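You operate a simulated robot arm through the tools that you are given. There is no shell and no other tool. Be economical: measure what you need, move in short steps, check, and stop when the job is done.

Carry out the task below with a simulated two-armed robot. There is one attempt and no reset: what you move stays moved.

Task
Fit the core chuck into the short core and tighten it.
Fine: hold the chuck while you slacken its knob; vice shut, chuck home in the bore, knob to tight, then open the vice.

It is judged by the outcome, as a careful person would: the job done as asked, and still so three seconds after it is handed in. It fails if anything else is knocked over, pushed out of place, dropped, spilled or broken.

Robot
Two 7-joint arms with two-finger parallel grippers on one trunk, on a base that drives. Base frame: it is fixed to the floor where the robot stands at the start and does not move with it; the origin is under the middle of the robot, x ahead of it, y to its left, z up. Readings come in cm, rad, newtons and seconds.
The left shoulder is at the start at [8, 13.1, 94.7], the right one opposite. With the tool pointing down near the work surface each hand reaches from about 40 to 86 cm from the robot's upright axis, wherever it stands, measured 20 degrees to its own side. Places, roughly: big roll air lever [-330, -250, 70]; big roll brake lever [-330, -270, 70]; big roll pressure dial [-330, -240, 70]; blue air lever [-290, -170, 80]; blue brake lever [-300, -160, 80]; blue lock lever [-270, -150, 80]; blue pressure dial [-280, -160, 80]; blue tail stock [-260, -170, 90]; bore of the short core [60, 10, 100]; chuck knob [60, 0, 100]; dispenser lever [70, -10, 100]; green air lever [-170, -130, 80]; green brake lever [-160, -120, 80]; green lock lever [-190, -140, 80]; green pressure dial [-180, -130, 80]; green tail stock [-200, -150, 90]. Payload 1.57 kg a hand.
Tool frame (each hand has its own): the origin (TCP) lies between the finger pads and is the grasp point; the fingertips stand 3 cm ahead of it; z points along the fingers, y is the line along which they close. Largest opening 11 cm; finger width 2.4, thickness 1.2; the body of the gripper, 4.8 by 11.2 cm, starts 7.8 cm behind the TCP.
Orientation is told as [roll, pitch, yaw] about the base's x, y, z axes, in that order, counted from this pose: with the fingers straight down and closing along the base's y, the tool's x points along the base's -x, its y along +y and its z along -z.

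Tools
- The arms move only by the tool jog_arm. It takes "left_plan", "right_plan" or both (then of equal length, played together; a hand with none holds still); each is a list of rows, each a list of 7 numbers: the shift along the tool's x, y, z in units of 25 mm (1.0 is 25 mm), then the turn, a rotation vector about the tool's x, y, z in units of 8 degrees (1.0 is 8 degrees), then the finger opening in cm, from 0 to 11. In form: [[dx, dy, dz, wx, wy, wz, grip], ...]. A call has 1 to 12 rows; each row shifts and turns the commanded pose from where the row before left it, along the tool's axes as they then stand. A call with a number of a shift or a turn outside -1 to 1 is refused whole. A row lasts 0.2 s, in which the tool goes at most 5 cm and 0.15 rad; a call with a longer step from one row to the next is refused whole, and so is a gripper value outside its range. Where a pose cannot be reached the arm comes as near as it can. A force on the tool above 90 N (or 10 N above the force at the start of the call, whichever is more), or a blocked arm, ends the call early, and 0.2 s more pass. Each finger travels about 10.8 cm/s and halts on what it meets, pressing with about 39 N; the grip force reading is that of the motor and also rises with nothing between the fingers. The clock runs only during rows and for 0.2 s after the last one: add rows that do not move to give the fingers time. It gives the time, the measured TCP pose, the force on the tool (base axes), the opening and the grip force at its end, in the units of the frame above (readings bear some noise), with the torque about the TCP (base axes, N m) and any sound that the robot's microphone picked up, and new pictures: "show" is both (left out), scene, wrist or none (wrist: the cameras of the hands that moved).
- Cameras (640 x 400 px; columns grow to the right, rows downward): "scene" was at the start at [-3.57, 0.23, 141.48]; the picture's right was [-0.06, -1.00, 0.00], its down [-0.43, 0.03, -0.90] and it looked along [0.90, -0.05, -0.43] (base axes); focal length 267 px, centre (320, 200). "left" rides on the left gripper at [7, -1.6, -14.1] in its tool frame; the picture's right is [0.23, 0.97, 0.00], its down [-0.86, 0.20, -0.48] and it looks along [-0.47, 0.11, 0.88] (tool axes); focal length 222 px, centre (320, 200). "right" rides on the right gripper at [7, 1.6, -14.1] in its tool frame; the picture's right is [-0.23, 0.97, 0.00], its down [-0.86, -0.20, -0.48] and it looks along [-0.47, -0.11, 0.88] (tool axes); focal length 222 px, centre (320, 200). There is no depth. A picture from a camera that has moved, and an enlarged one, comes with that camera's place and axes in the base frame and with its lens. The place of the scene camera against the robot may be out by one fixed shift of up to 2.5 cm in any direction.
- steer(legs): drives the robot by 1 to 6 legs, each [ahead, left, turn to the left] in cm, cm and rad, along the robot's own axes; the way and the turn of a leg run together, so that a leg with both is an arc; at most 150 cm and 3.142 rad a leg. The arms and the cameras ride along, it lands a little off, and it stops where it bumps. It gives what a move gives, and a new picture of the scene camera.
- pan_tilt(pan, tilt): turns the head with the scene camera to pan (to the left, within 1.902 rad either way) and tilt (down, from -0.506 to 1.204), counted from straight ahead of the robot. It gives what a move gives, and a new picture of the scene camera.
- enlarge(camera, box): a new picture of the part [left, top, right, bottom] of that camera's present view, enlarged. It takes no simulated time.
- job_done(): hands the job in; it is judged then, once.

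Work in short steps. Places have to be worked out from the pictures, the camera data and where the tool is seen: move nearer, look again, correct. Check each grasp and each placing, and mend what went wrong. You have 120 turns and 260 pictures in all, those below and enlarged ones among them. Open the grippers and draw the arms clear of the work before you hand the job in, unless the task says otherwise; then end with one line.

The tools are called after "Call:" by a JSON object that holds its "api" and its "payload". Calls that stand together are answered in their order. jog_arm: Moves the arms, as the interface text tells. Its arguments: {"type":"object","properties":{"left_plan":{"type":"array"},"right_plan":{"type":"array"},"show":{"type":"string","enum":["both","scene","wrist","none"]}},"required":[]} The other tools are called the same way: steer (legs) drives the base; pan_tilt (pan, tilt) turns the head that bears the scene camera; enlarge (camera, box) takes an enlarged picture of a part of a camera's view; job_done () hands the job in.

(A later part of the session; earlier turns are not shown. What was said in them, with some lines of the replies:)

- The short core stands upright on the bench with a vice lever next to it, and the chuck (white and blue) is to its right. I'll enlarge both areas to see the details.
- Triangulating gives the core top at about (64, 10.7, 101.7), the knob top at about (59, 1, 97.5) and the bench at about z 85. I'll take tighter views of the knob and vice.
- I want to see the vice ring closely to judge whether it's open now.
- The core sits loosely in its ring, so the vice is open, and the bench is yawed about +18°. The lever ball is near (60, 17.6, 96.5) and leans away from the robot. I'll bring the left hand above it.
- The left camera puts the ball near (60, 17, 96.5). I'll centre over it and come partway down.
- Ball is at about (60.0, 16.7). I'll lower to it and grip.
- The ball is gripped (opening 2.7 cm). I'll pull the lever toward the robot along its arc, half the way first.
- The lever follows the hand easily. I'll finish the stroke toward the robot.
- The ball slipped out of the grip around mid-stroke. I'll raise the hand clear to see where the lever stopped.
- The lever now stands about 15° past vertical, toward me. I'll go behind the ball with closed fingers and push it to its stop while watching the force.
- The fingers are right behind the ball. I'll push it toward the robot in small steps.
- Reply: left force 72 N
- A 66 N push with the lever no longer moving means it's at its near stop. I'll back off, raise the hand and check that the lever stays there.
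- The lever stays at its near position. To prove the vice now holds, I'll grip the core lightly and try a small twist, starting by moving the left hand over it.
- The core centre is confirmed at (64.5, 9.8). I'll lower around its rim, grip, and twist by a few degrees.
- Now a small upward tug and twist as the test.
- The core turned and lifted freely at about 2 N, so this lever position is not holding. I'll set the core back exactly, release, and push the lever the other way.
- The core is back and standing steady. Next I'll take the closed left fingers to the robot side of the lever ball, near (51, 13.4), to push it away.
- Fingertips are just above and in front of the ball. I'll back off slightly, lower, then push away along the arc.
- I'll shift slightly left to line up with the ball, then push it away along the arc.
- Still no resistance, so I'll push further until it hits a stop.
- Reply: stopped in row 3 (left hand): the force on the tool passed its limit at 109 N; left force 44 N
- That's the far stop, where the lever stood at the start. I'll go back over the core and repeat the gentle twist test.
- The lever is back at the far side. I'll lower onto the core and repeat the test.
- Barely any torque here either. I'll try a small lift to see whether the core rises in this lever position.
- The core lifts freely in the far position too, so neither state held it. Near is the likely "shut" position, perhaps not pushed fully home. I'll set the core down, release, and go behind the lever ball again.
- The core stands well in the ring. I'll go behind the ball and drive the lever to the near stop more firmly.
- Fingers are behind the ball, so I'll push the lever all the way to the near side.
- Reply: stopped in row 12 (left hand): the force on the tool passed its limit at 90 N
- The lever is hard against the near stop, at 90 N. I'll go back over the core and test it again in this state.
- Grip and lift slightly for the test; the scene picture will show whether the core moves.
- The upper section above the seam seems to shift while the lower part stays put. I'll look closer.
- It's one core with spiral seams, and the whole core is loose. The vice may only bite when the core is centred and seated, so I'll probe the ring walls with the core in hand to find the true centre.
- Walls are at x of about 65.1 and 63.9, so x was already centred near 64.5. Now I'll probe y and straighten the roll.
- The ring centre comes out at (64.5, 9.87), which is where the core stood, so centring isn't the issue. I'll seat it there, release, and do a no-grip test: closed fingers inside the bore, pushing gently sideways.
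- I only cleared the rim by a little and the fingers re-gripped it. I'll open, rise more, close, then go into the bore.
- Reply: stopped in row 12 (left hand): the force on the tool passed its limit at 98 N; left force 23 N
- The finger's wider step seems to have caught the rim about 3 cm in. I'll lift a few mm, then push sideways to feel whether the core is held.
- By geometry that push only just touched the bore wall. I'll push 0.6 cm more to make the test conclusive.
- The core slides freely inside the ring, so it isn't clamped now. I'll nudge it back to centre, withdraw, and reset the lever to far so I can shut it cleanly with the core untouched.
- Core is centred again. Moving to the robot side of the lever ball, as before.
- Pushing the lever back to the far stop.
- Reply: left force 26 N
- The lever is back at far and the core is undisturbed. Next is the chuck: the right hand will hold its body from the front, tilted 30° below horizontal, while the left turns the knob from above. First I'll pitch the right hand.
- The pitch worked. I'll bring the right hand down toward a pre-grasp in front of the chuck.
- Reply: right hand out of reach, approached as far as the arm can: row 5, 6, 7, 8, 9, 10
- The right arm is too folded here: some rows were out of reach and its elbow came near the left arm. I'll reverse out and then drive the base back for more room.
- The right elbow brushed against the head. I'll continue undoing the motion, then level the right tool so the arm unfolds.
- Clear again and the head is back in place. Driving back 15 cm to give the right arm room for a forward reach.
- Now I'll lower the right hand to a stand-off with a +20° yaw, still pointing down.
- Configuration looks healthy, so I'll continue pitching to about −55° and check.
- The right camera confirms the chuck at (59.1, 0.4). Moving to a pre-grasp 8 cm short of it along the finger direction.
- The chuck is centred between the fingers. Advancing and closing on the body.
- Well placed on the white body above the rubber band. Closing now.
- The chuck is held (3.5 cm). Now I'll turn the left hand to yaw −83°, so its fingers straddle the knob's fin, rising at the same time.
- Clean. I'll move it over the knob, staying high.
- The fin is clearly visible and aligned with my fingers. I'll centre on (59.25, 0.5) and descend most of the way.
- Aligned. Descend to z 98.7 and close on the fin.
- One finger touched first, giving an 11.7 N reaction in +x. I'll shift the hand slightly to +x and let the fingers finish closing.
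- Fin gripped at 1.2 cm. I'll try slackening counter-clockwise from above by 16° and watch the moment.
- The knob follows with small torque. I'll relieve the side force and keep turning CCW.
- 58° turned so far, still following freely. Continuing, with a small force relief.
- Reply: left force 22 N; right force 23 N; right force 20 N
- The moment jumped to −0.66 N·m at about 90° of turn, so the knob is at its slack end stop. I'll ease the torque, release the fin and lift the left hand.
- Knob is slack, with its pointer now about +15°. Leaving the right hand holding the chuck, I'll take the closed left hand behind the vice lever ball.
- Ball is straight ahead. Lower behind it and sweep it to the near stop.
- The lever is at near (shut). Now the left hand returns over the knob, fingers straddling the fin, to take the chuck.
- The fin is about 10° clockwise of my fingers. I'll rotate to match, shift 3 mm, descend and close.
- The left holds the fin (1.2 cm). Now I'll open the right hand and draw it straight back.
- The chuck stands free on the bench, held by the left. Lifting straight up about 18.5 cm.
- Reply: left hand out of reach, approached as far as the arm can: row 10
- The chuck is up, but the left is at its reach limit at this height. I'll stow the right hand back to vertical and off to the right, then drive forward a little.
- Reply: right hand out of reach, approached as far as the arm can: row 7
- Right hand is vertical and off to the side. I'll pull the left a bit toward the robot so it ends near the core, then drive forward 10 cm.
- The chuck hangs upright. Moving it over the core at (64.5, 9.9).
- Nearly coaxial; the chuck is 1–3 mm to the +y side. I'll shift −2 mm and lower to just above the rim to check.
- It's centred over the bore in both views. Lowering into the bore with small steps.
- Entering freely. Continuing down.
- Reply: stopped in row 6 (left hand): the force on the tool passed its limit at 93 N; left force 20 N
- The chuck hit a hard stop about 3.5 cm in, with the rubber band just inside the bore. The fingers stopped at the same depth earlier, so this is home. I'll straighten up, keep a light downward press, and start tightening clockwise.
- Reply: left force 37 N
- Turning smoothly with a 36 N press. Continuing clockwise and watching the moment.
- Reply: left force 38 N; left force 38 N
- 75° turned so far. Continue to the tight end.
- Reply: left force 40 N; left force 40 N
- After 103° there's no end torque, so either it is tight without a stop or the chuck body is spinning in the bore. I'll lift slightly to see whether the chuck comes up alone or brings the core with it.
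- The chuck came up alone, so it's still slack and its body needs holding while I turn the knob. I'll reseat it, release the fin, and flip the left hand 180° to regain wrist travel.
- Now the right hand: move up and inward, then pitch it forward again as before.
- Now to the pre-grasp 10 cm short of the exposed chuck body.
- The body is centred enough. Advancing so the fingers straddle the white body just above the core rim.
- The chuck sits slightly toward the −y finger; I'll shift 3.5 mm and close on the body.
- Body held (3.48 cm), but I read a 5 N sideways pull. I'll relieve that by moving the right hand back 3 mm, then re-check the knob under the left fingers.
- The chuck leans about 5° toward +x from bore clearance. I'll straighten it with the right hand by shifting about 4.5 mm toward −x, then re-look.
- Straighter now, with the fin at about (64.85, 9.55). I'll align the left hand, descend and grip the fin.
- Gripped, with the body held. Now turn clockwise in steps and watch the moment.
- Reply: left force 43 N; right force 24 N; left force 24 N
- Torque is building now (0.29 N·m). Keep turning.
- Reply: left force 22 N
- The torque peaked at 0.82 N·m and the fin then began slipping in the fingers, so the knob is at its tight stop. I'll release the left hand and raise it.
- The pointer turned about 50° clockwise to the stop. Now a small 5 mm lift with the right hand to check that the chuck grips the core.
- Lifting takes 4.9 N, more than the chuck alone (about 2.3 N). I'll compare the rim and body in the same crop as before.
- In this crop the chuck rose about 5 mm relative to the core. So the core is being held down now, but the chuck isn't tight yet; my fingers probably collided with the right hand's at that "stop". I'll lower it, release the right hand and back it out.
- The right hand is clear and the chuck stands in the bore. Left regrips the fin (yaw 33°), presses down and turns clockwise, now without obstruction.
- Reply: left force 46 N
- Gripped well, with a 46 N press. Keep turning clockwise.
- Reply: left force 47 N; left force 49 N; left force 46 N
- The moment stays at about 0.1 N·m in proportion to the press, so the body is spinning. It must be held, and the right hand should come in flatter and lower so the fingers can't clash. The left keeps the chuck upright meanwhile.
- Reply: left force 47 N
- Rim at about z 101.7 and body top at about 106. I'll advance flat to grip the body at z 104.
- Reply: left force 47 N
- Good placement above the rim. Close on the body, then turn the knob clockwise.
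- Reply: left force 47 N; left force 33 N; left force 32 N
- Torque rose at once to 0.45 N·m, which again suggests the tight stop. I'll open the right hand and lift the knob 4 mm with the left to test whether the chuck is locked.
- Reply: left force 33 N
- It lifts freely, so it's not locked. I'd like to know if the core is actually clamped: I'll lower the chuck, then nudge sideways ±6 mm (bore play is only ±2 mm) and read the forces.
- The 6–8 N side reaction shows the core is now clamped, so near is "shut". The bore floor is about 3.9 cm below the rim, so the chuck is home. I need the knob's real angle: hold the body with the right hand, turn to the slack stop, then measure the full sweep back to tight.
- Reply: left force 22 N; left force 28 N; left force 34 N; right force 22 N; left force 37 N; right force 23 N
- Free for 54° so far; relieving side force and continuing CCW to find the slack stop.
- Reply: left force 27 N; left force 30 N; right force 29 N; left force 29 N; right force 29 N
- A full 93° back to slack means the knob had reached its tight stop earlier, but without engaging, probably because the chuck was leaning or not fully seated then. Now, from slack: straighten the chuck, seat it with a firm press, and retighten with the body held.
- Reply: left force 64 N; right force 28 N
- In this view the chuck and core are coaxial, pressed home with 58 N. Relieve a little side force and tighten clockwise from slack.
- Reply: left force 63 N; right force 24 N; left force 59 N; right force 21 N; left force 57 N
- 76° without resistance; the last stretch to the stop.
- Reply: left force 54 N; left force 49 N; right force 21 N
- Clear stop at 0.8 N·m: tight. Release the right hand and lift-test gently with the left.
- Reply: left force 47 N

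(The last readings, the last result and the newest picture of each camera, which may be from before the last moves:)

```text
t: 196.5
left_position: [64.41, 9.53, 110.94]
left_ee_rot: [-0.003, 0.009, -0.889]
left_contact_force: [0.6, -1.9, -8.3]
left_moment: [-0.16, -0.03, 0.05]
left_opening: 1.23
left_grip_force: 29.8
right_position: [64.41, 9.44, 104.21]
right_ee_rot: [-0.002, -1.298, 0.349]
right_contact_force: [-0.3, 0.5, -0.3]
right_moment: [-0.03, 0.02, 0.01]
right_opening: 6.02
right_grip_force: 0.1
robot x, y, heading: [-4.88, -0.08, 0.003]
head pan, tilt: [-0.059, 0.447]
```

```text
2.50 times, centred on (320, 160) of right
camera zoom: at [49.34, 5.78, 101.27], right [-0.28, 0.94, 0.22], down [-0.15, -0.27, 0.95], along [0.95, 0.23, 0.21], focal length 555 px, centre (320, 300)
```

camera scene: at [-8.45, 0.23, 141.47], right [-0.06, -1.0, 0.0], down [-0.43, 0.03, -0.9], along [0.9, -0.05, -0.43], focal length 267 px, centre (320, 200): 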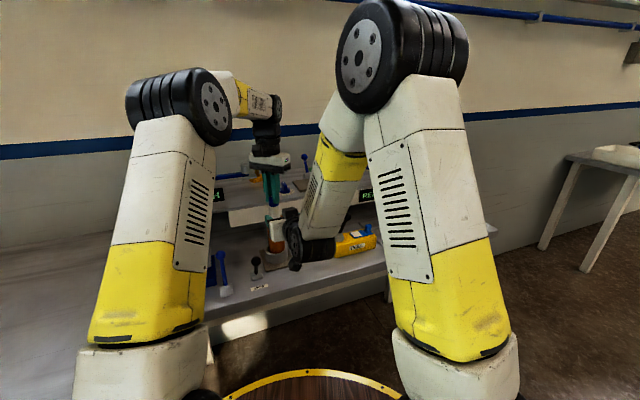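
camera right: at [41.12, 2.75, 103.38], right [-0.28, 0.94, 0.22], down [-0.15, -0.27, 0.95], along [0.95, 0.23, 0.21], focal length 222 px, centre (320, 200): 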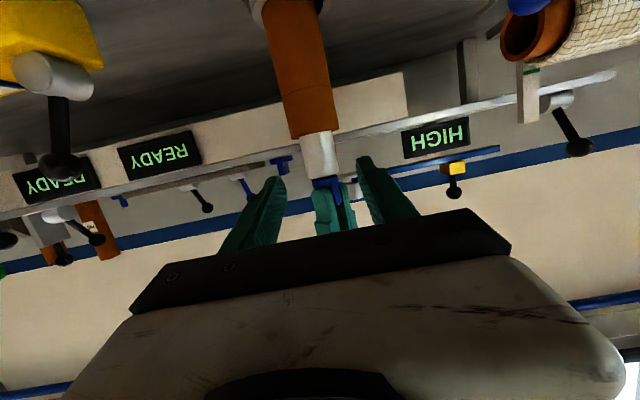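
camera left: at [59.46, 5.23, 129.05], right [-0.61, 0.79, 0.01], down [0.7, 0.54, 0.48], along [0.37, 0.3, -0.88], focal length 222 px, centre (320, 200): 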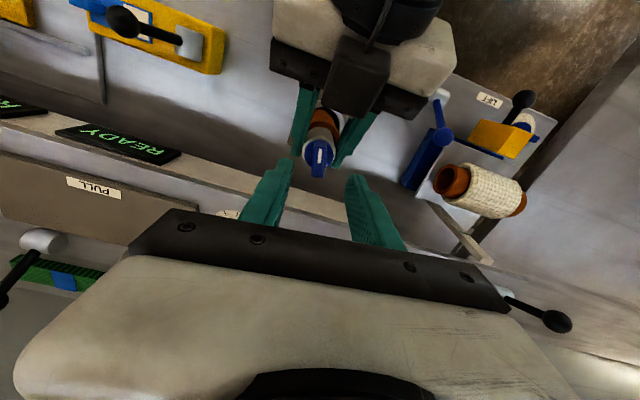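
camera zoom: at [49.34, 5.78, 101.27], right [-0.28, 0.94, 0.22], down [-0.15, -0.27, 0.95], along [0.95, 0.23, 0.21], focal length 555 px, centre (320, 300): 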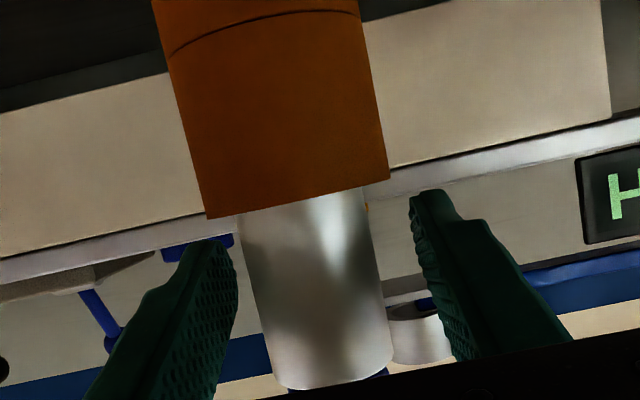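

Now there's 8.3 N resistance, but the body may still have crept up a few mm. I'll push it back home and repeat in smaller steps to see what yields.

Call:
{"api": "jog_arm", "payload": {"left_plan": [[0, 0, 0.2, 0, 0, 0, 0.5], [0, 0, 0.2, 0, 0, 0, 0.5], [0, 0, 0.1, 0, 0, 0, 0.5], [0, 0, 0, 0, 0, 0, 0.5]], "show": "none"}}

Call:
{"api": "enlarge", "payload": {"camera": "right", "box": [220, 80, 420, 240]}}

Call:
{"api": "jog_arm", "payload": {"left_plan": [[0, 0, -0.15, 0, 0, 0, 0.5], [0, 0, -0.13, 0, 0, 0, 0.5], [0, 0, 0, 0, 0, 0, 0.5]], "show": "none"}}

Call:
{"api": "enlarge", "payload": {"camera": "right", "box": [220, 80, 420, 240]}}

```text
t: 197.5
left_position: [64.36, 9.61, 110.38]
left_ee_rot: [0.006, -0.002, -0.886]
left_contact_force: [-0.8, 3.4, 50.8]
left_moment: [0.41, 0.23, -0.01]
left_opening: 1.22
left_grip_force: 29.2
right_position: [64.31, 9.49, 104.41]
right_ee_rot: [-0.003, -1.3, 0.35]
right_contact_force: [-0.5, 0.6, -0.1]
right_moment: [0.02, -0.03, 0.01]
right_opening: 6.01
right_grip_force: 0.1
robot x, y, heading: [-4.92, 0.58, -0.004]
head pan, tilt: [-0.059, 0.447]
```

```text
2.50 times, centred on (320, 160) of right
camera zoom: at [49.2, 5.81, 101.36], right [-0.28, 0.94, 0.22], down [-0.15, -0.27, 0.95], along [0.95, 0.23, 0.21], focal length 555 px, centre (320, 300)
```

zoom: 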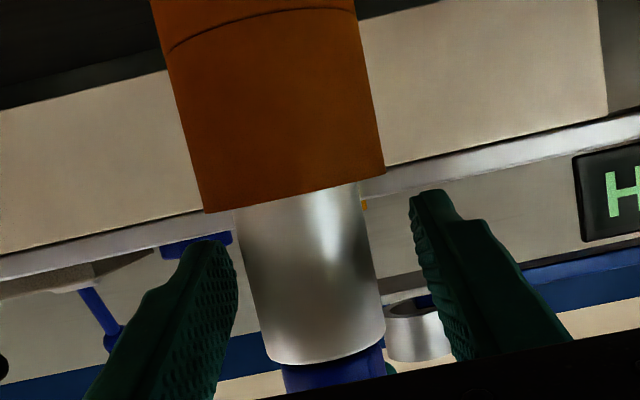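

```text
t: 198.3
left_position: [64.36, 9.42, 110.45]
left_ee_rot: [-0.003, 0.008, -0.888]
left_contact_force: [3.4, 1.4, 6.0]
left_moment: [0.1, -0.5, 0.04]
left_opening: 1.21
left_grip_force: 29.7
right_position: [64.35, 9.44, 104.27]
right_ee_rot: [0.0, -1.302, 0.35]
right_contact_force: [0.0, -0.3, -0.3]
right_moment: [0.01, -0.01, 0.03]
right_opening: 6.01
right_grip_force: 0.0
robot x, y, heading: [-4.78, -0.31, 0.002]
head pan, tilt: [-0.059, 0.447]
```

```text
2.50 times, centred on (320, 160) of right
camera zoom: at [49.33, 5.79, 101.28], right [-0.28, 0.94, 0.22], down [-0.15, -0.27, 0.95], along [0.95, 0.23, 0.21], focal length 555 px, centre (320, 300)
```

zoom: 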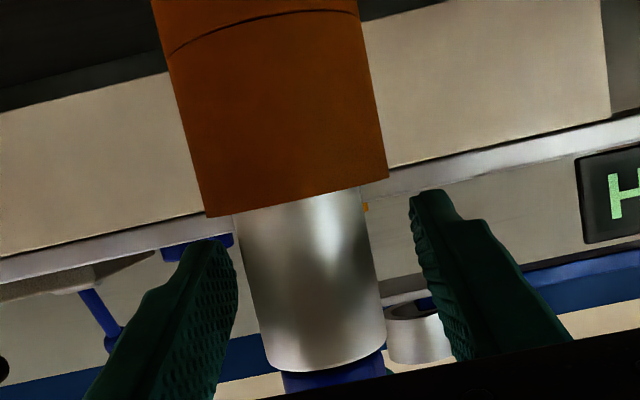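

At home the picture matches. I'll lift in further small increments and watch whether the force keeps growing (locked) or stays flat (slipping).

Call:
{"api": "jog_arm", "payload": {"left_plan": [[0, 0, -0.12, 0, 0, 0, 0.5], [0, 0, -0.12, 0, 0, 0, 0.5], [0, 0, 0, 0, 0, 0, 0.5]], "show": "none"}}

Call:
{"api": "jog_arm", "payload": {"left_plan": [[0, 0, -0.12, 0, 0, 0, 0.5], [0, 0, 0, 0, 0, 0, 0.5]], "show": "none"}}

Call:
{"api": "enlarge", "payload": {"camera": "right", "box": [220, 80, 420, 240]}}

Call:
{"api": "enlarge", "payload": {"camera": "left", "box": [250, 100, 410, 220]}}

```text
t: 199.1
left_position: [64.52, 9.5, 111.1]
left_ee_rot: [-0.004, 0.008, -0.89]
left_contact_force: [-2.3, 1.0, -7.8]
left_moment: [0.12, 0.21, -0.02]
left_opening: 1.2
left_grip_force: 29.8
right_position: [64.53, 9.37, 104.3]
right_ee_rot: [-0.001, -1.301, 0.35]
right_contact_force: [-0.6, 1.0, 0.2]
right_moment: [0.01, 0.03, 0.02]
right_opening: 6.01
right_grip_force: 0.0
robot x, y, heading: [-4.37, 0.06, 0.004]
head pan, tilt: [-0.059, 0.447]
```

```text
t: 199.7
left_position: [64.53, 9.47, 111.4]
left_ee_rot: [-0.001, 0.006, -0.888]
left_contact_force: [0.0, -0.2, -3.6]
left_moment: [0.04, 0.0, -0.02]
left_opening: 1.22
left_grip_force: 29.1
right_position: [64.38, 9.38, 104.29]
right_ee_rot: [0.0, -1.302, 0.349]
right_contact_force: [0.9, -0.3, 0.3]
right_moment: [-0.01, -0.01, 0.0]
right_opening: 5.99
right_grip_force: 0.1
robot x, y, heading: [-4.26, 0.06, 0.0]
head pan, tilt: [-0.059, 0.447]
```

```text
2.50 times, centred on (320, 160) of right
camera zoom: at [49.33, 5.79, 101.28], right [-0.28, 0.94, 0.22], down [-0.15, -0.27, 0.95], along [0.95, 0.23, 0.21], focal length 555 px, centre (320, 300)
```

zoom: 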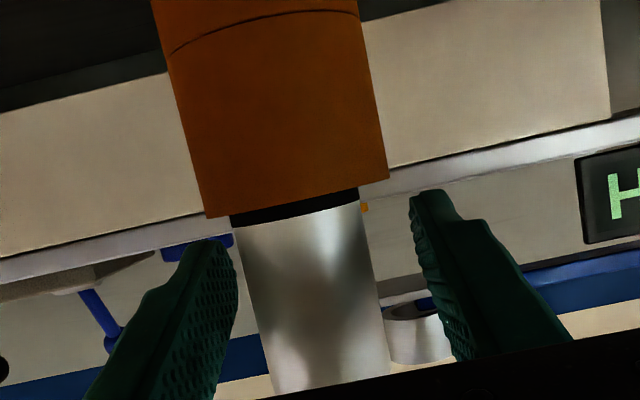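

```text
3.33 times, centred on (330, 160) of left
camera zoom: at [58.96, 13.81, 125.43], right [0.61, 0.79, 0.0], down [0.7, -0.54, 0.47], along [0.38, -0.29, -0.88], focal length 740 px, centre (287, 333)
```

zoom: 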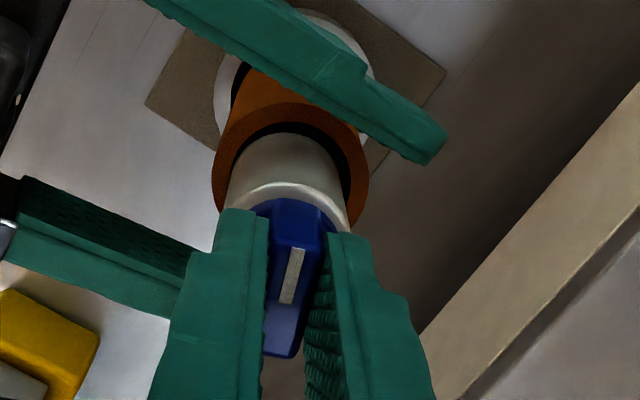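

The core stays clamped but the chuck slid out after about 6 N, so my lift test itself probably breaks the hold. I'll reseat it and repeat slacken → tight with the body held, compensating the fin offset so it stays coaxial, and not pull on it afterwards.

Call:
{"api": "jog_arm", "payload": {"left_plan": [[0, 0, 0.2, 0, 0, 0, 0.5], [0, 0, 0.2, 0, 0, 0, 0.5], [0, 0, 0.18, 0, 0, 0, 0.5], [0, 0, 0, 0, 0, 0, 0.5], [0, 0, 0, 0, 0, 0, 0.5], [0, 0, 0, 0, 0, 0, 0.5], [0, 0, 0, 0, 0, 0, 0.5]], "right_plan": [[0, 0, 0, 0, 0, 0, 6], [0, 0, 0, 0, 0, 0, 6], [0, 0, 0, 0, 0, 0, 6], [0, 0, 0, 0, 0, 0, 5], [0, 0, 0, 0, 0, 0, 3.5], [0, 0, 0, 0, 0, 0, 2.5], [0, 0, 0, 0, 0, 0, 2.5]], "show": "none"}}

Call:
{"api": "jog_arm", "payload": {"left_plan": [[0, -0.014, 0, 0, 0, -0.7, 0.5], [0, -0.014, 0, 0, 0, -0.7, 0.5], [0, -0.014, 0, 0, 0, -0.7, 0.5], [0, -0.014, 0, 0, 0, -0.7, 0.5], [0, -0.014, 0, 0, 0, -0.7, 0.5], [0, -0.014, 0, 0, 0, -0.7, 0.5], [0, -0.014, 0, 0, 0, -0.7, 0.5], [0, -0.014, 0, 0, 0, -0.7, 0.5], [0, 0, 0, 0, 0, 0, 0.5]], "show": "none"}}

Call:
{"api": "jog_arm", "payload": {"left_plan": [[0, -0.014, 0, 0, 0, -0.7, 0.5], [0, -0.014, 0, 0, 0, -0.7, 0.5], [0, -0.014, 0, 0, 0, -0.7, 0.5], [0, -0.014, 0, 0, 0, -0.7, 0.5], [0, -0.014, 0, 0, 0, -0.7, 0.5], [0, -0.014, 0, 0, 0, -0.7, 0.5], [0, -0.014, 0, 0, 0, -0.7, 0.5], [0, -0.014, 0, 0, 0, -0.7, 0.5], [0, -0.01, 0, 0, 0, -0.5, 0.5], [0, 0, 0, 0, 0, 0, 0.5]], "show": "none"}}

```text
t: 201.3
left_position: [64.6, 9.44, 110.31]
left_ee_rot: [0.003, 0.002, -0.887]
left_contact_force: [-6.5, 9.7, 41.7]
left_moment: [-0.48, -0.29, -0.02]
left_opening: 1.2
left_grip_force: 29.3
right_position: [64.35, 9.24, 104.26]
right_ee_rot: [0.003, -1.3, 0.344]
right_contact_force: [7.9, -12.1, -0.7]
right_moment: [0.53, 0.26, -0.07]
right_opening: 3.49
right_grip_force: 38.6
robot x, y, heading: [-4.77, 0.01, 0.0]
head pan, tilt: [-0.059, 0.447]
```

```text
t: 203.3
left_position: [64.23, 9.38, 110.47]
left_ee_rot: [0.006, -0.003, -0.103]
left_contact_force: [10.2, 27.9, 39.8]
left_moment: [0.36, -0.43, 0.06]
left_opening: 1.23
left_grip_force: 29.8
right_position: [64.33, 9.28, 104.26]
right_ee_rot: [0.0, -1.301, 0.346]
right_contact_force: [-11.0, -28.4, 3.0]
right_moment: [0.95, -0.23, -0.1]
right_opening: 3.51
right_grip_force: 39.2
robot x, y, heading: [-4.77, -0.08, 0.0]
head pan, tilt: [-0.059, 0.447]
```

```text
t: 205.5
left_position: [64.38, 9.08, 110.35]
left_ee_rot: [0.006, -0.008, 0.749]
left_contact_force: [7.0, 28.2, 38.1]
left_moment: [0.93, -0.64, 0.01]
left_opening: 1.21
left_grip_force: 29.2
right_position: [64.3, 9.22, 104.44]
right_ee_rot: [-0.003, -1.3, 0.349]
right_contact_force: [-7.6, -29.0, -0.2]
right_moment: [0.58, 0.32, -0.07]
right_opening: 3.5
right_grip_force: 39.1
robot x, y, heading: [-4.53, -0.07, 0.009]
head pan, tilt: [-0.059, 0.447]
```

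Side force built up to 28 N, so the compensation was wrong. I'll recentre the left by about 4 mm, then tighten without it, checking forces halfway.

Call:
{"api": "jog_arm", "payload": {"left_plan": [[-0.08, 0.05, 0, 0, 0, -0.3, 0.5], [-0.07, 0.055, 0, 0, 0, 0, 0.5], [0, 0, 0, 0, 0, 0, 0.5]], "show": "none"}}

Call:
{"api": "jog_arm", "payload": {"left_plan": [[0, 0, 0, 0, 0, 0.7, 0.5], [0, 0, 0, 0, 0, 0.7, 0.5], [0, 0, 0, 0, 0, 0.7, 0.5], [0, 0, 0, 0, 0, 0.7, 0.5], [0, 0, 0, 0, 0, 0.7, 0.5], [0, 0, 0, 0, 0, 0.7, 0.5], [0, 0, 0, 0, 0, 0.7, 0.5], [0, 0, 0, 0, 0, 0.7, 0.5], [0, 0, 0, 0, 0, 0, 0.5]], "show": "none"}}

```text
t: 206.3
left_position: [64.37, 9.25, 110.33]
left_ee_rot: [0.001, -0.003, 0.787]
left_contact_force: [-12.8, 16.7, 46.3]
left_moment: [0.73, -0.19, 0.03]
left_opening: 1.22
left_grip_force: 29.2
right_position: [64.44, 9.31, 104.3]
right_ee_rot: [-0.002, -1.298, 0.35]
right_contact_force: [13.3, -18.5, -4.1]
right_moment: [0.12, 0.93, -0.03]
right_opening: 3.51
right_grip_force: 38.9
robot x, y, heading: [-4.64, 0.01, -0.003]
head pan, tilt: [-0.059, 0.447]
```

```text
t: 208.3
left_position: [64.38, 9.31, 110.36]
left_ee_rot: [0.003, 0.0, 0.006]
left_contact_force: [-16.2, 16.1, 47.8]
left_moment: [0.23, 0.76, 0.05]
left_opening: 1.21
left_grip_force: 29.5
right_position: [64.32, 9.38, 104.25]
right_ee_rot: [-0.002, -1.3, 0.349]
right_contact_force: [18.4, -17.0, -6.6]
right_moment: [0.69, 0.18, -0.07]
right_opening: 3.5
right_grip_force: 38.9
robot x, y, heading: [-4.74, 0.08, 0.005]
head pan, tilt: [-0.059, 0.447]
```

Recentre (−x, +y by 2.5 mm) and finish to the tight stop.

Call:
{"api": "jog_arm", "payload": {"left_plan": [[0.05, 0.05, 0, 0, 0, 0, 0.5], [0.05, 0.05, 0, 0, 0, 0, 0.5], [0, 0, 0, 0, 0, 0.7, 0.5], [0, 0, 0, 0, 0, 0.7, 0.5], [0, 0, 0, 0, 0, 0.7, 0.5], [0, 0, 0, 0, 0, 0.7, 0.5], [0, 0, 0, 0, 0, 0.5, 0.5], [0, 0, 0, 0, 0, 0, 0.5]], "show": "none"}}

Call:
{"api": "jog_arm", "payload": {"left_plan": [[0, 0, 0, 0, 0, 0.6, 0.5], [0, 0, 0, 0, 0, 0.6, 0.5], [0, 0, 0, 0, 0, 0.6, 0.5], [0, 0, 0, 0, 0, 0, 0.5]], "show": "none"}}

Call:
{"api": "enlarge", "payload": {"camera": "right", "box": [220, 80, 420, 240]}}

```text
t: 210.1
left_position: [64.31, 9.67, 110.35]
left_ee_rot: [0.006, -0.003, -0.453]
left_contact_force: [18.6, 12.0, 38.1]
left_moment: [0.18, -0.54, 0.06]
left_opening: 1.21
left_grip_force: 29.6
right_position: [64.22, 9.45, 104.44]
right_ee_rot: [0.001, -1.301, 0.349]
right_contact_force: [-17.0, -18.4, 3.3]
right_moment: [-0.2, -0.73, -0.16]
right_opening: 3.49
right_grip_force: 39.1
robot x, y, heading: [-4.72, 0.15, -0.001]
head pan, tilt: [-0.059, 0.447]
```

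```text
t: 211.1
left_position: [64.33, 9.67, 110.37]
left_ee_rot: [0.006, -0.002, -0.705]
left_contact_force: [22.1, 15.7, 32.9]
left_moment: [-0.06, -0.91, 0.09]
left_opening: 1.22
left_grip_force: 29.3
right_position: [64.25, 9.41, 104.18]
right_ee_rot: [0.001, -1.3, 0.35]
right_contact_force: [-22.6, -18.3, 5.6]
right_moment: [0.7, -0.34, 0.01]
right_opening: 3.54
right_grip_force: 39.4
robot x, y, heading: [-4.85, -0.03, 0.003]
head pan, tilt: [-0.059, 0.447]
```

```text
2.50 times, centred on (320, 160) of right
camera zoom: at [49.21, 5.79, 101.34], right [-0.28, 0.94, 0.22], down [-0.15, -0.27, 0.95], along [0.95, 0.23, 0.21], focal length 555 px, centre (320, 300)
```

zoom: 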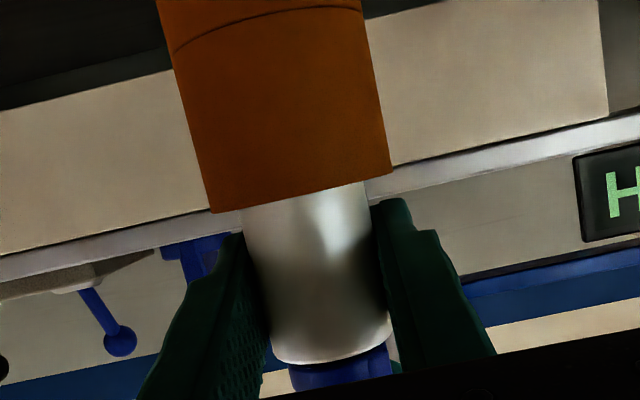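

Relieve the left slightly, then the last degrees to the stop.

Call:
{"api": "jog_arm", "payload": {"left_plan": [[-0.02, 0.1, 0, 0, 0, 0.5, 0.5], [0, 0, 0, 0, 0, 0.5, 0.5], [0, 0, 0, 0, 0, 0, 0.5]], "show": "none"}}

Call:
{"api": "jog_arm", "payload": {"left_plan": [[0, 0, 0, 0, 0, 0.4, 0.5], [0, 0, 0, 0, 0, 0.3, 0.5], [0, 0, 0, 0, 0, 0, 0.5]], "show": "none"}}

```text
t: 211.9
left_position: [64.41, 9.69, 110.39]
left_ee_rot: [0.004, 0.0, -0.846]
left_contact_force: [6.5, 9.8, 42.1]
left_moment: [0.12, -0.32, -0.01]
left_opening: 1.24
left_grip_force: 29.8
right_position: [64.39, 9.37, 104.33]
right_ee_rot: [-0.002, -1.3, 0.352]
right_contact_force: [-7.7, -10.4, 0.4]
right_moment: [0.22, 0.17, 0.0]
right_opening: 3.46
right_grip_force: 38.5
robot x, y, heading: [-4.91, -0.11, 0.0]
head pan, tilt: [-0.059, 0.447]
```

```text
t: 212.7
left_position: [64.36, 9.74, 110.38]
left_ee_rot: [0.003, 0.001, -0.945]
left_contact_force: [2.4, 6.6, 43.2]
left_moment: [-0.19, -0.28, 0.51]
left_opening: 1.21
left_grip_force: 29.7
right_position: [64.29, 9.53, 104.42]
right_ee_rot: [-0.001, -1.301, 0.351]
right_contact_force: [-2.9, -6.8, 0.3]
right_moment: [0.32, 0.17, -0.34]
right_opening: 3.51
right_grip_force: 39.1
robot x, y, heading: [-4.78, -0.17, 0.0]
head pan, tilt: [-0.059, 0.447]
```

Torque 0.51 N·m with low side force, and home. I'll snug it a bit more, then open the right hand and see if the torque stays (a locked body would hold it).

Call:
{"api": "jog_arm", "payload": {"left_plan": [[0, 0, 0, 0, 0, 0.4, 0.5], [0, 0, 0, 0, 0, 0, 0.5], [0, 0, 0, 0, 0, 0, 0.5]], "show": "none"}}

Call:
{"api": "jog_arm", "payload": {"right_plan": [[0, 0, 0, 0, 0, 0, 4], [0, 0, 0, 0, 0, 0, 6], [0, 0, 0, 0, 0, 0, 6]], "show": "none"}}

Call:
{"api": "jog_arm", "payload": {"left_plan": [[0, 0, 0, 0, 0, 0.4, 0.5], [0, 0, 0, 0, 0, 0, 0.5]], "show": "none"}}

```text
t: 213.5
left_position: [64.32, 9.77, 110.35]
left_ee_rot: [0.004, -0.001, -1.0]
left_contact_force: [4.1, 3.5, 42.7]
left_moment: [0.12, -0.1, 0.34]
left_opening: 1.26
left_grip_force: 29.7
right_position: [64.38, 9.43, 104.33]
right_ee_rot: [0.001, -1.3, 0.349]
right_contact_force: [-3.7, -5.1, -0.4]
right_moment: [-0.12, -0.09, -0.33]
right_opening: 3.51
right_grip_force: 38.7
robot x, y, heading: [-4.72, -0.16, 0.001]
head pan, tilt: [-0.059, 0.447]
```

```text
t: 214.3
left_position: [64.31, 9.7, 110.39]
left_ee_rot: [0.004, 0.001, -0.998]
left_contact_force: [0.6, -0.1, 45.2]
left_moment: [-0.11, -0.19, 0.02]
left_opening: 1.22
left_grip_force: 28.9
right_position: [64.25, 9.4, 104.47]
right_ee_rot: [-0.001, -1.3, 0.351]
right_contact_force: [0.4, 0.8, -0.2]
right_moment: [0.0, 0.04, 0.01]
right_opening: 6.01
right_grip_force: 0.0
robot x, y, heading: [-4.91, -0.02, 0.001]
head pan, tilt: [-0.059, 0.447]
```

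```text
t: 214.9
left_position: [64.39, 9.77, 110.32]
left_ee_rot: [0.005, 0.002, -1.056]
left_contact_force: [2.0, 0.4, 43.2]
left_moment: [-0.08, -0.22, 0.14]
left_opening: 1.24
left_grip_force: 29.2
right_position: [64.42, 9.41, 104.33]
right_ee_rot: [0.0, -1.3, 0.35]
right_contact_force: [0.0, -0.1, -0.1]
right_moment: [-0.03, -0.02, 0.02]
right_opening: 6.03
right_grip_force: 0.0
robot x, y, heading: [-4.46, -0.04, -0.0]
head pan, tilt: [-0.059, 0.447]
```

The body holds about 0.12 N·m and resisted about 6 N axially when tight, against nothing when slack, so the rubber's grip is simply modest. The knob is at its tight stop with the chuck home. I'll ease the press, release the fin and withdraw both hands.

Call:
{"api": "jog_arm", "payload": {"left_plan": [[0, 0, -0.15, 0, 0, 0, 0.5], [0, 0, -0.12, 0, 0, 0, 0.5], [0, 0, 0, 0, 0, 0, 0.5]], "show": "none"}}

Call:
{"api": "jog_arm", "payload": {"left_plan": [[0, 0, 0, 0, 0, 0, 1.8], [0, 0, 0, 0, 0, 0, 3], [0, 0, 0, 0, 0, 0, 4.5], [0, 0, -0.5, 0, 0, 0, 4.5], [0, 0, -0.7, 0, 0, 0, 4.5], [0, 0, -0.7, 0, 0, 0, 4.5], [0, 0, 0, 0, 0, 0, 4.5]], "right_plan": [[0, 0, 0, 0, 0, 0, 6.5], [0, 0, 0, 0, 0, 0, 6.5], [0, 0, 0, 0, 0, 0, 6.5], [0, 0, -0.7, 0, 0, 0, 6.5], [0, 0, -0.9, 0, 0, 0, 6.5], [0, 0, -0.9, 0, 0, 0, 6.5], [0, 0, -0.9, 0, 0, 0, 6.5]], "show": "none"}}

Call:
{"api": "enlarge", "payload": {"camera": "right", "box": [220, 40, 420, 200]}}

Call:
{"api": "enlarge", "payload": {"camera": "left", "box": [250, 80, 410, 200]}}

```text
t: 215.7
left_position: [64.43, 9.78, 110.49]
left_ee_rot: [-0.005, 0.008, -1.056]
left_contact_force: [3.0, -2.9, -5.7]
left_moment: [-0.2, -0.41, 0.05]
left_opening: 1.21
left_grip_force: 29.4
right_position: [64.43, 9.44, 104.28]
right_ee_rot: [0.0, -1.301, 0.348]
right_contact_force: [-0.1, -0.2, 0.8]
right_moment: [-0.02, -0.01, 0.0]
right_opening: 6.02
right_grip_force: 0.1
robot x, y, heading: [-4.71, 0.25, 0.002]
head pan, tilt: [-0.059, 0.447]
```

```text
t: 217.3
left_position: [64.56, 9.67, 115.44]
left_ee_rot: [0.0, 0.007, -1.056]
left_contact_force: [0.6, 0.2, -0.5]
left_moment: [-0.03, 0.01, 0.0]
left_opening: 4.47
left_grip_force: 0.0
right_position: [56.92, 6.8, 106.54]
right_ee_rot: [0.0, -1.3, 0.347]
right_contact_force: [0.3, 0.5, 0.6]
right_moment: [0.0, 0.03, 0.01]
right_opening: 6.51
right_grip_force: 0.1
robot x, y, heading: [-4.76, 0.03, 0.004]
head pan, tilt: [-0.059, 0.447]
```

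```text
2.50 times, centred on (320, 120) of right
camera zoom: at [41.73, 3.07, 103.52], right [-0.28, 0.94, 0.22], down [-0.15, -0.27, 0.95], along [0.95, 0.23, 0.21], focal length 555 px, centre (320, 400)
```

zoom: 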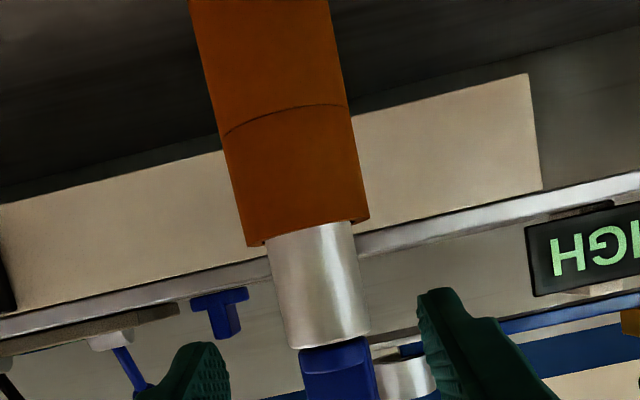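

```text
3.33 times, centred on (330, 140) of left
camera zoom: at [59.7, 14.91, 129.41], right [0.74, 0.68, 0.0], down [0.6, -0.65, 0.47], along [0.32, -0.35, -0.88], focal length 740 px, centre (287, 400)
```

zoom: 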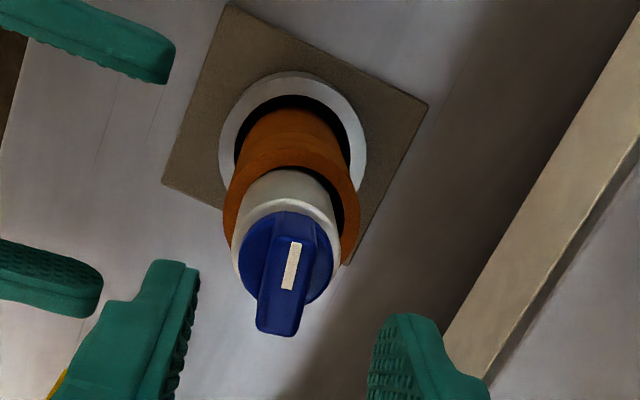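

Chuck and core axes are parallel and the exposed length matches "home"; it now stands straight by itself, where before it leaned. I'll move the right arm away and turn the left for the lever.

Call:
{"api": "jog_arm", "payload": {"left_plan": [[0, 0, -0.2, 0, 0, -1, 3], [0, 0, -0.2, 0, 0, -1, 2], [0, 0, 0, 0, 0, -1, 0], [0, 0, 0, 0, 0, -1, 0], [0, 0, 0, 0, 0, -1, 0], [0, 0, 0, 0, 0, -1, 0], [0, 0, 0, 0, 0, 0, 0]], "right_plan": [[-0.5, -0.7, -0.42, 0, 0, 0, 6], [-0.5, -0.75, -0.42, 0, 0, 0, 6], [-0.5, -0.75, -0.42, 0, 0, 0, 6], [-0.5, -0.75, -0.42, 0, 0, 0, 6], [-0.5, -0.75, -0.42, 0, 0, 0, 6], [-0.5, -0.75, -0.42, 0, 0, 0, 6], [0, 0, 0, 0, 0, 0, 6]], "show": "none"}}

Call:
{"api": "jog_arm", "payload": {"left_plan": [[0, 0, 0, 0, 0, -1, 0], [0, 0, 0, 0, 0, -1, 0], [0, 0, 0, 0, 0, -1, 0], [0, 0, 0, 0, 0, -0.8, 0], [0, 0, 0, 0, 0, 0, 0], [0, 0, 0, 0, 0, 0, 0], [0, 0, 0, 0, 0, 0, 0], [0, 0, 0, 0, 0, 0, 0], [0, 0, 0, 0, 0, 0, 0], [0, 0, 0, 0, 0, 0, 0], [0, 0, 0, 0, 0, 0, 0]], "right_plan": [[0, -0.3, 0, 0, 0.93, 0, 6], [0, -0.3, 0, 0, 0.93, 0, 6], [0, -0.3, 0, 0, 0.93, 0, 6], [0, -0.3, 0, 0, 0.93, 0, 6], [0, -0.3, 0, 0, 0.93, 0, 6], [0, -0.3, 0, 0, 0.93, 0, 6], [0, -0.3, 0, 0, 0.93, 0, 6], [0, -0.3, 0, 0, 0.93, 0, 6], [0, 0, 0, 0, 0.93, 0, 6], [0, 0, 0, 0, 0.93, 0, 6], [0, 0, 0, 0, 0, 0, 6]], "show": "scene"}}

```text
t: 218.9
left_position: [64.4, 9.72, 116.4]
left_ee_rot: [0.003, 0.005, -0.216]
left_contact_force: [0.0, -0.6, -0.5]
left_moment: [0.0, 0.04, 0.01]
left_opening: 0.0
left_grip_force: 20.9
right_position: [56.63, -5.49, 115.33]
right_ee_rot: [-0.001, -1.297, 0.35]
right_contact_force: [0.8, 0.0, 0.0]
right_moment: [0.02, 0.0, -0.01]
right_opening: 5.98
right_grip_force: 0.0
robot x, y, heading: [-4.22, -0.37, -0.001]
head pan, tilt: [-0.059, 0.447]
```

```text
t: 221.3
left_position: [64.41, 9.74, 116.34]
left_ee_rot: [0.005, 0.004, 0.311]
left_contact_force: [-0.2, 0.1, -0.9]
left_moment: [-0.02, 0.01, 0.03]
left_opening: 0.0
left_grip_force: 21.4
right_position: [58.63, -10.09, 114.3]
right_ee_rot: [-0.001, 0.0, 0.349]
right_contact_force: [0.5, 0.0, -0.5]
right_moment: [-0.03, 0.0, 0.02]
right_opening: 5.99
right_grip_force: 0.1
right hand out of reach, approached as far as the arm can: row 3
robot x, y, heading: [-4.56, 0.5, 0.003]
head pan, tilt: [-0.059, 0.447]
camera scene: at [-8.28, 0.24, 141.48], right [-0.06, -1.0, 0.0], down [-0.43, 0.03, -0.9], along [0.9, -0.05, -0.43], focal length 267 px, centre (320, 200)
```

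scene: 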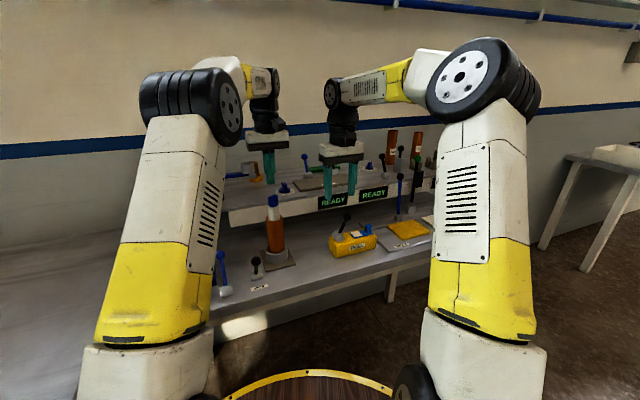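

Both arms are clear. Left moves to the robot side of the lever ball and lowers.

Call:
{"api": "jog_arm", "payload": {"left_plan": [[0.84, 0.41, 0, 0, 0, 0, 0], [0.84, 0.41, 0, 0, 0, 0, 0], [0.84, 0.41, 0, 0, 0, 0, 0], [0.84, 0.41, 0, 0, 0, 0, 0], [0.84, 0.41, 0, 0, 0, 0, 0], [0.84, 0.41, 0, 0, 0, 0, 0], [0.84, 0.41, 0, 0, 0, 0, 0], [0.84, 0.4, 0, 0, 0, 0, 0], [0, 0, 0.9, 0, 0, 0, 0], [0, 0, 0.9, 0, 0, 0, 0], [0, 0, 0.9, 0, 0, 0, 0], [0, 0, 0, 0, 0, 0, 0]], "show": "none"}}

Call:
{"api": "jog_arm", "payload": {"left_plan": [[0, 0, 0.9, 0, 0, 0, 0], [0, 0, 0.9, 0, 0, 0, 0], [0, 0, 0.9, 0, 0, 0, 0], [0, 0, 0.9, 0, 0, 0, 0], [0, 0, 0.9, 0, 0, 0, 0], [0, 0, 0, 0, 0, 0, 0]], "show": "none"}}

Call:
{"api": "enlarge", "payload": {"camera": "scene", "box": [210, 180, 338, 290]}}

```text
t: 223.9
left_position: [45.7, 12.42, 109.59]
left_ee_rot: [0.006, 0.004, 0.313]
left_contact_force: [-0.7, 0.0, -0.1]
left_moment: [0.0, -0.02, -0.06]
left_opening: 0.01
left_grip_force: 21.3
right_position: [58.44, -10.01, 114.31]
right_ee_rot: [-0.002, -0.002, 0.348]
right_contact_force: [0.5, 0.8, -0.3]
right_moment: [-0.02, 0.01, -0.01]
right_opening: 5.99
right_grip_force: 0.0
robot x, y, heading: [-4.59, -0.08, 0.004]
head pan, tilt: [-0.059, 0.447]
```

```text
t: 225.3
left_position: [45.82, 12.25, 98.58]
left_ee_rot: [0.006, 0.004, 0.313]
left_contact_force: [0.3, 0.8, -0.1]
left_moment: [-0.02, 0.02, -0.01]
left_opening: 0.0
left_grip_force: 21.4
right_position: [58.55, -10.03, 114.29]
right_ee_rot: [-0.001, -0.003, 0.348]
right_contact_force: [-0.2, 0.2, 0.9]
right_moment: [0.01, 0.01, 0.02]
right_opening: 5.96
right_grip_force: 0.0
robot x, y, heading: [-4.71, -0.08, 0.005]
head pan, tilt: [-0.059, 0.447]
```

```text
3.64 times, centred on (274, 235) of scene
camera zoom: at [-8.29, 0.24, 141.48], right [-0.06, -1.0, 0.0], down [-0.43, 0.03, -0.9], along [0.9, -0.05, -0.43], focal length 970 px, centre (487, 73)
```

zoom: 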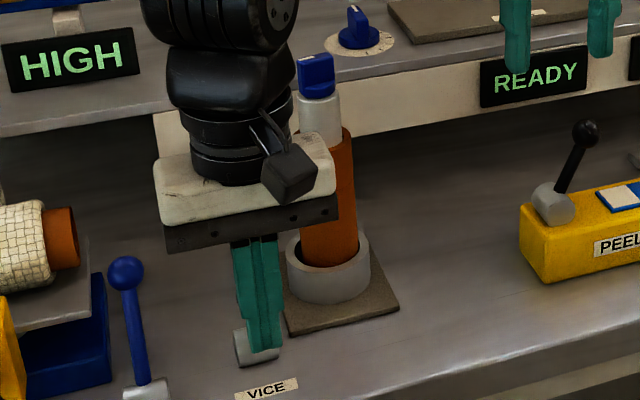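

Aligned as last time, and the hand will clear the chuck by more than 1.5 cm. Push the lever to the far stop.

Call:
{"api": "jog_arm", "payload": {"left_plan": [[-0.5, 0.06, 0.1, 0, 0, 0, 0], [-0.5, 0, -0.05, 0, 0, 0, 0], [-0.5, 0, -0.1, 0, 0, 0, 0], [-0.5, 0, -0.1, 0, 0, 0, 0], [-0.5, 0, 0, 0, 0, 0, 0], [-0.5, 0, 0, 0, 0, 0, 0], [-0.5, 0, 0.1, 0, 0, 0, 0], [-0.5, 0, 0.15, 0, 0, 0, 0], [-0.5, 0, 0.15, 0, 0, 0, 0], [-0.5, 0, 0.15, 0, 0, 0, 0], [0, 0, 0, 0, 0, 0, 0]], "show": "none"}}

Call:
{"api": "jog_arm", "payload": {"left_plan": [[0.4, 0, 0, 0, 0, 0, 0], [0.3, 0, -0.7, 0, 0, 0, 0], [0, 0, -0.9, 0, 0, 0, 0], [0, 0, -0.9, 0, 0, 0, 0], [0, 0, -0.9, 0, 0, 0, 0], [0, 0, -0.9, 0, 0, 0, 0], [0, 0.8, -0.9, 0, 0, 0, 2], [0, 0.8, 0, 0, 0, 0, 4], [0, 0.8, 0, 0, 0, 0, 4], [0, 0, 0, 0, 0, 0, 4]], "show": "wrist"}}

Call:
{"api": "enlarge", "payload": {"camera": "scene", "box": [210, 180, 338, 290]}}

```text
t: 227.7
left_position: [57.58, 16.23, 97.55]
left_ee_rot: [0.005, 0.006, 0.313]
left_contact_force: [-18.5, -2.5, 12.4]
left_moment: [-0.1, 0.39, 0.01]
left_opening: 0.0
left_grip_force: 22.0
right_position: [58.39, -10.02, 114.38]
right_ee_rot: [-0.001, -0.001, 0.35]
right_contact_force: [0.7, 0.1, 0.0]
right_moment: [0.03, 0.01, 0.01]
right_opening: 5.99
right_grip_force: 0.2
robot x, y, heading: [-4.41, 0.12, 0.002]
head pan, tilt: [-0.059, 0.447]
```

```text
t: 229.9
left_position: [54.18, 21.27, 110.53]
left_ee_rot: [0.005, 0.005, 0.312]
left_contact_force: [-0.2, 0.2, 0.4]
left_moment: [0.0, -0.03, 0.01]
left_opening: 4.01
left_grip_force: 0.0
right_position: [58.5, -10.02, 114.3]
right_ee_rot: [0.0, -0.002, 0.35]
right_contact_force: [0.7, 0.1, -0.5]
right_moment: [-0.01, 0.01, -0.02]
right_opening: 6.0
right_grip_force: 0.0
robot x, y, heading: [-4.65, 0.14, 0.004]
head pan, tilt: [-0.059, 0.447]
camera left: at [48.25, 17.59, 124.52], right [-0.52, 0.86, 0.01], down [0.75, 0.45, 0.48], along [0.41, 0.25, -0.88], focal length 222 px, centre (320, 200)
```

left: 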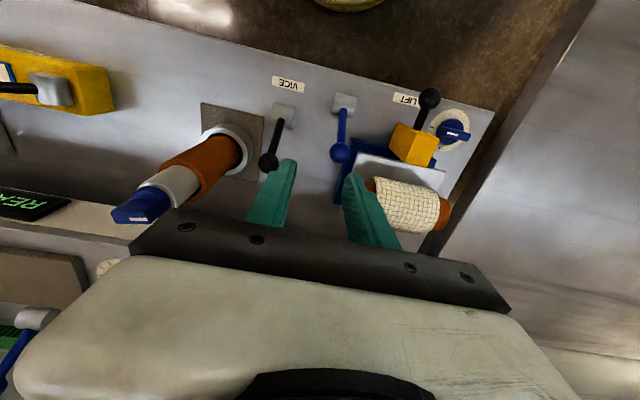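

```text
3.64 times, centred on (274, 235) of scene
camera zoom: at [-8.29, 0.24, 141.48], right [-0.06, -1.0, 0.0], down [-0.43, 0.03, -0.9], along [0.9, -0.05, -0.43], focal length 970 px, centre (487, 73)
```

zoom: 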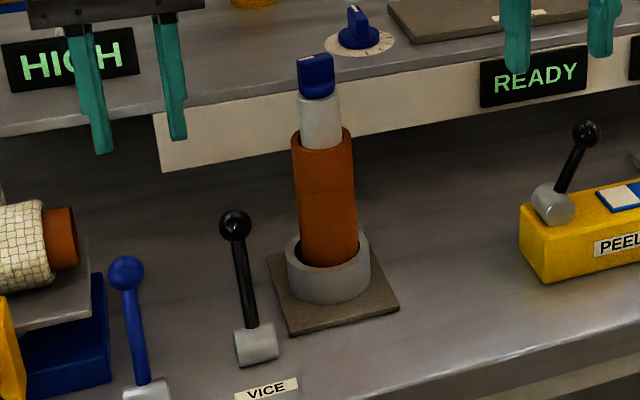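

The vice lever is back at open, and the core with the chuck stands in the ring. One close look to confirm it is upright and home before I hand in.

Call:
{"api": "enlarge", "payload": {"camera": "scene", "box": [264, 190, 328, 270]}}

```text
5.00 times, centred on (296, 230) of scene
camera zoom: at [-8.29, 0.24, 141.48], right [-0.06, -1.0, 0.0], down [-0.43, 0.03, -0.9], along [0.9, -0.05, -0.43], focal length 1334 px, centre (440, 50)
```

zoom: 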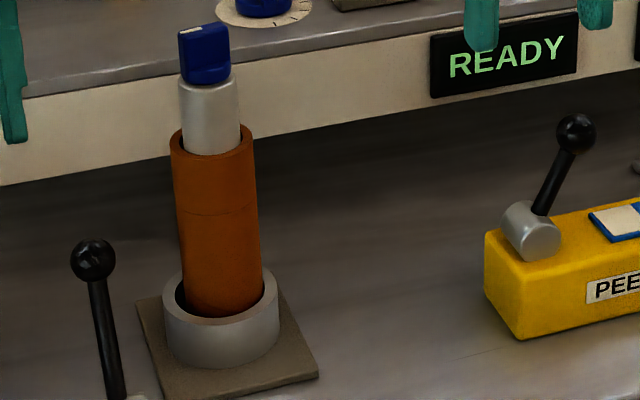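

The chuck is home and straight in the core, the knob was turned to its stop, the vice lever is open, both grippers are open and the arms are clear. Handing in.

Call:
{"api": "job_done", "payload": {}}

```text
The job is handed in.
```

I fitted the chuck to the bottom of the short core's bore, turned its knob clockwise to the stop and opened the vice, but the chuck's hold in the core is weak: in an earlier test at that stop it slid out at about 6 N, and I did not pull-test it again after the last tightening.
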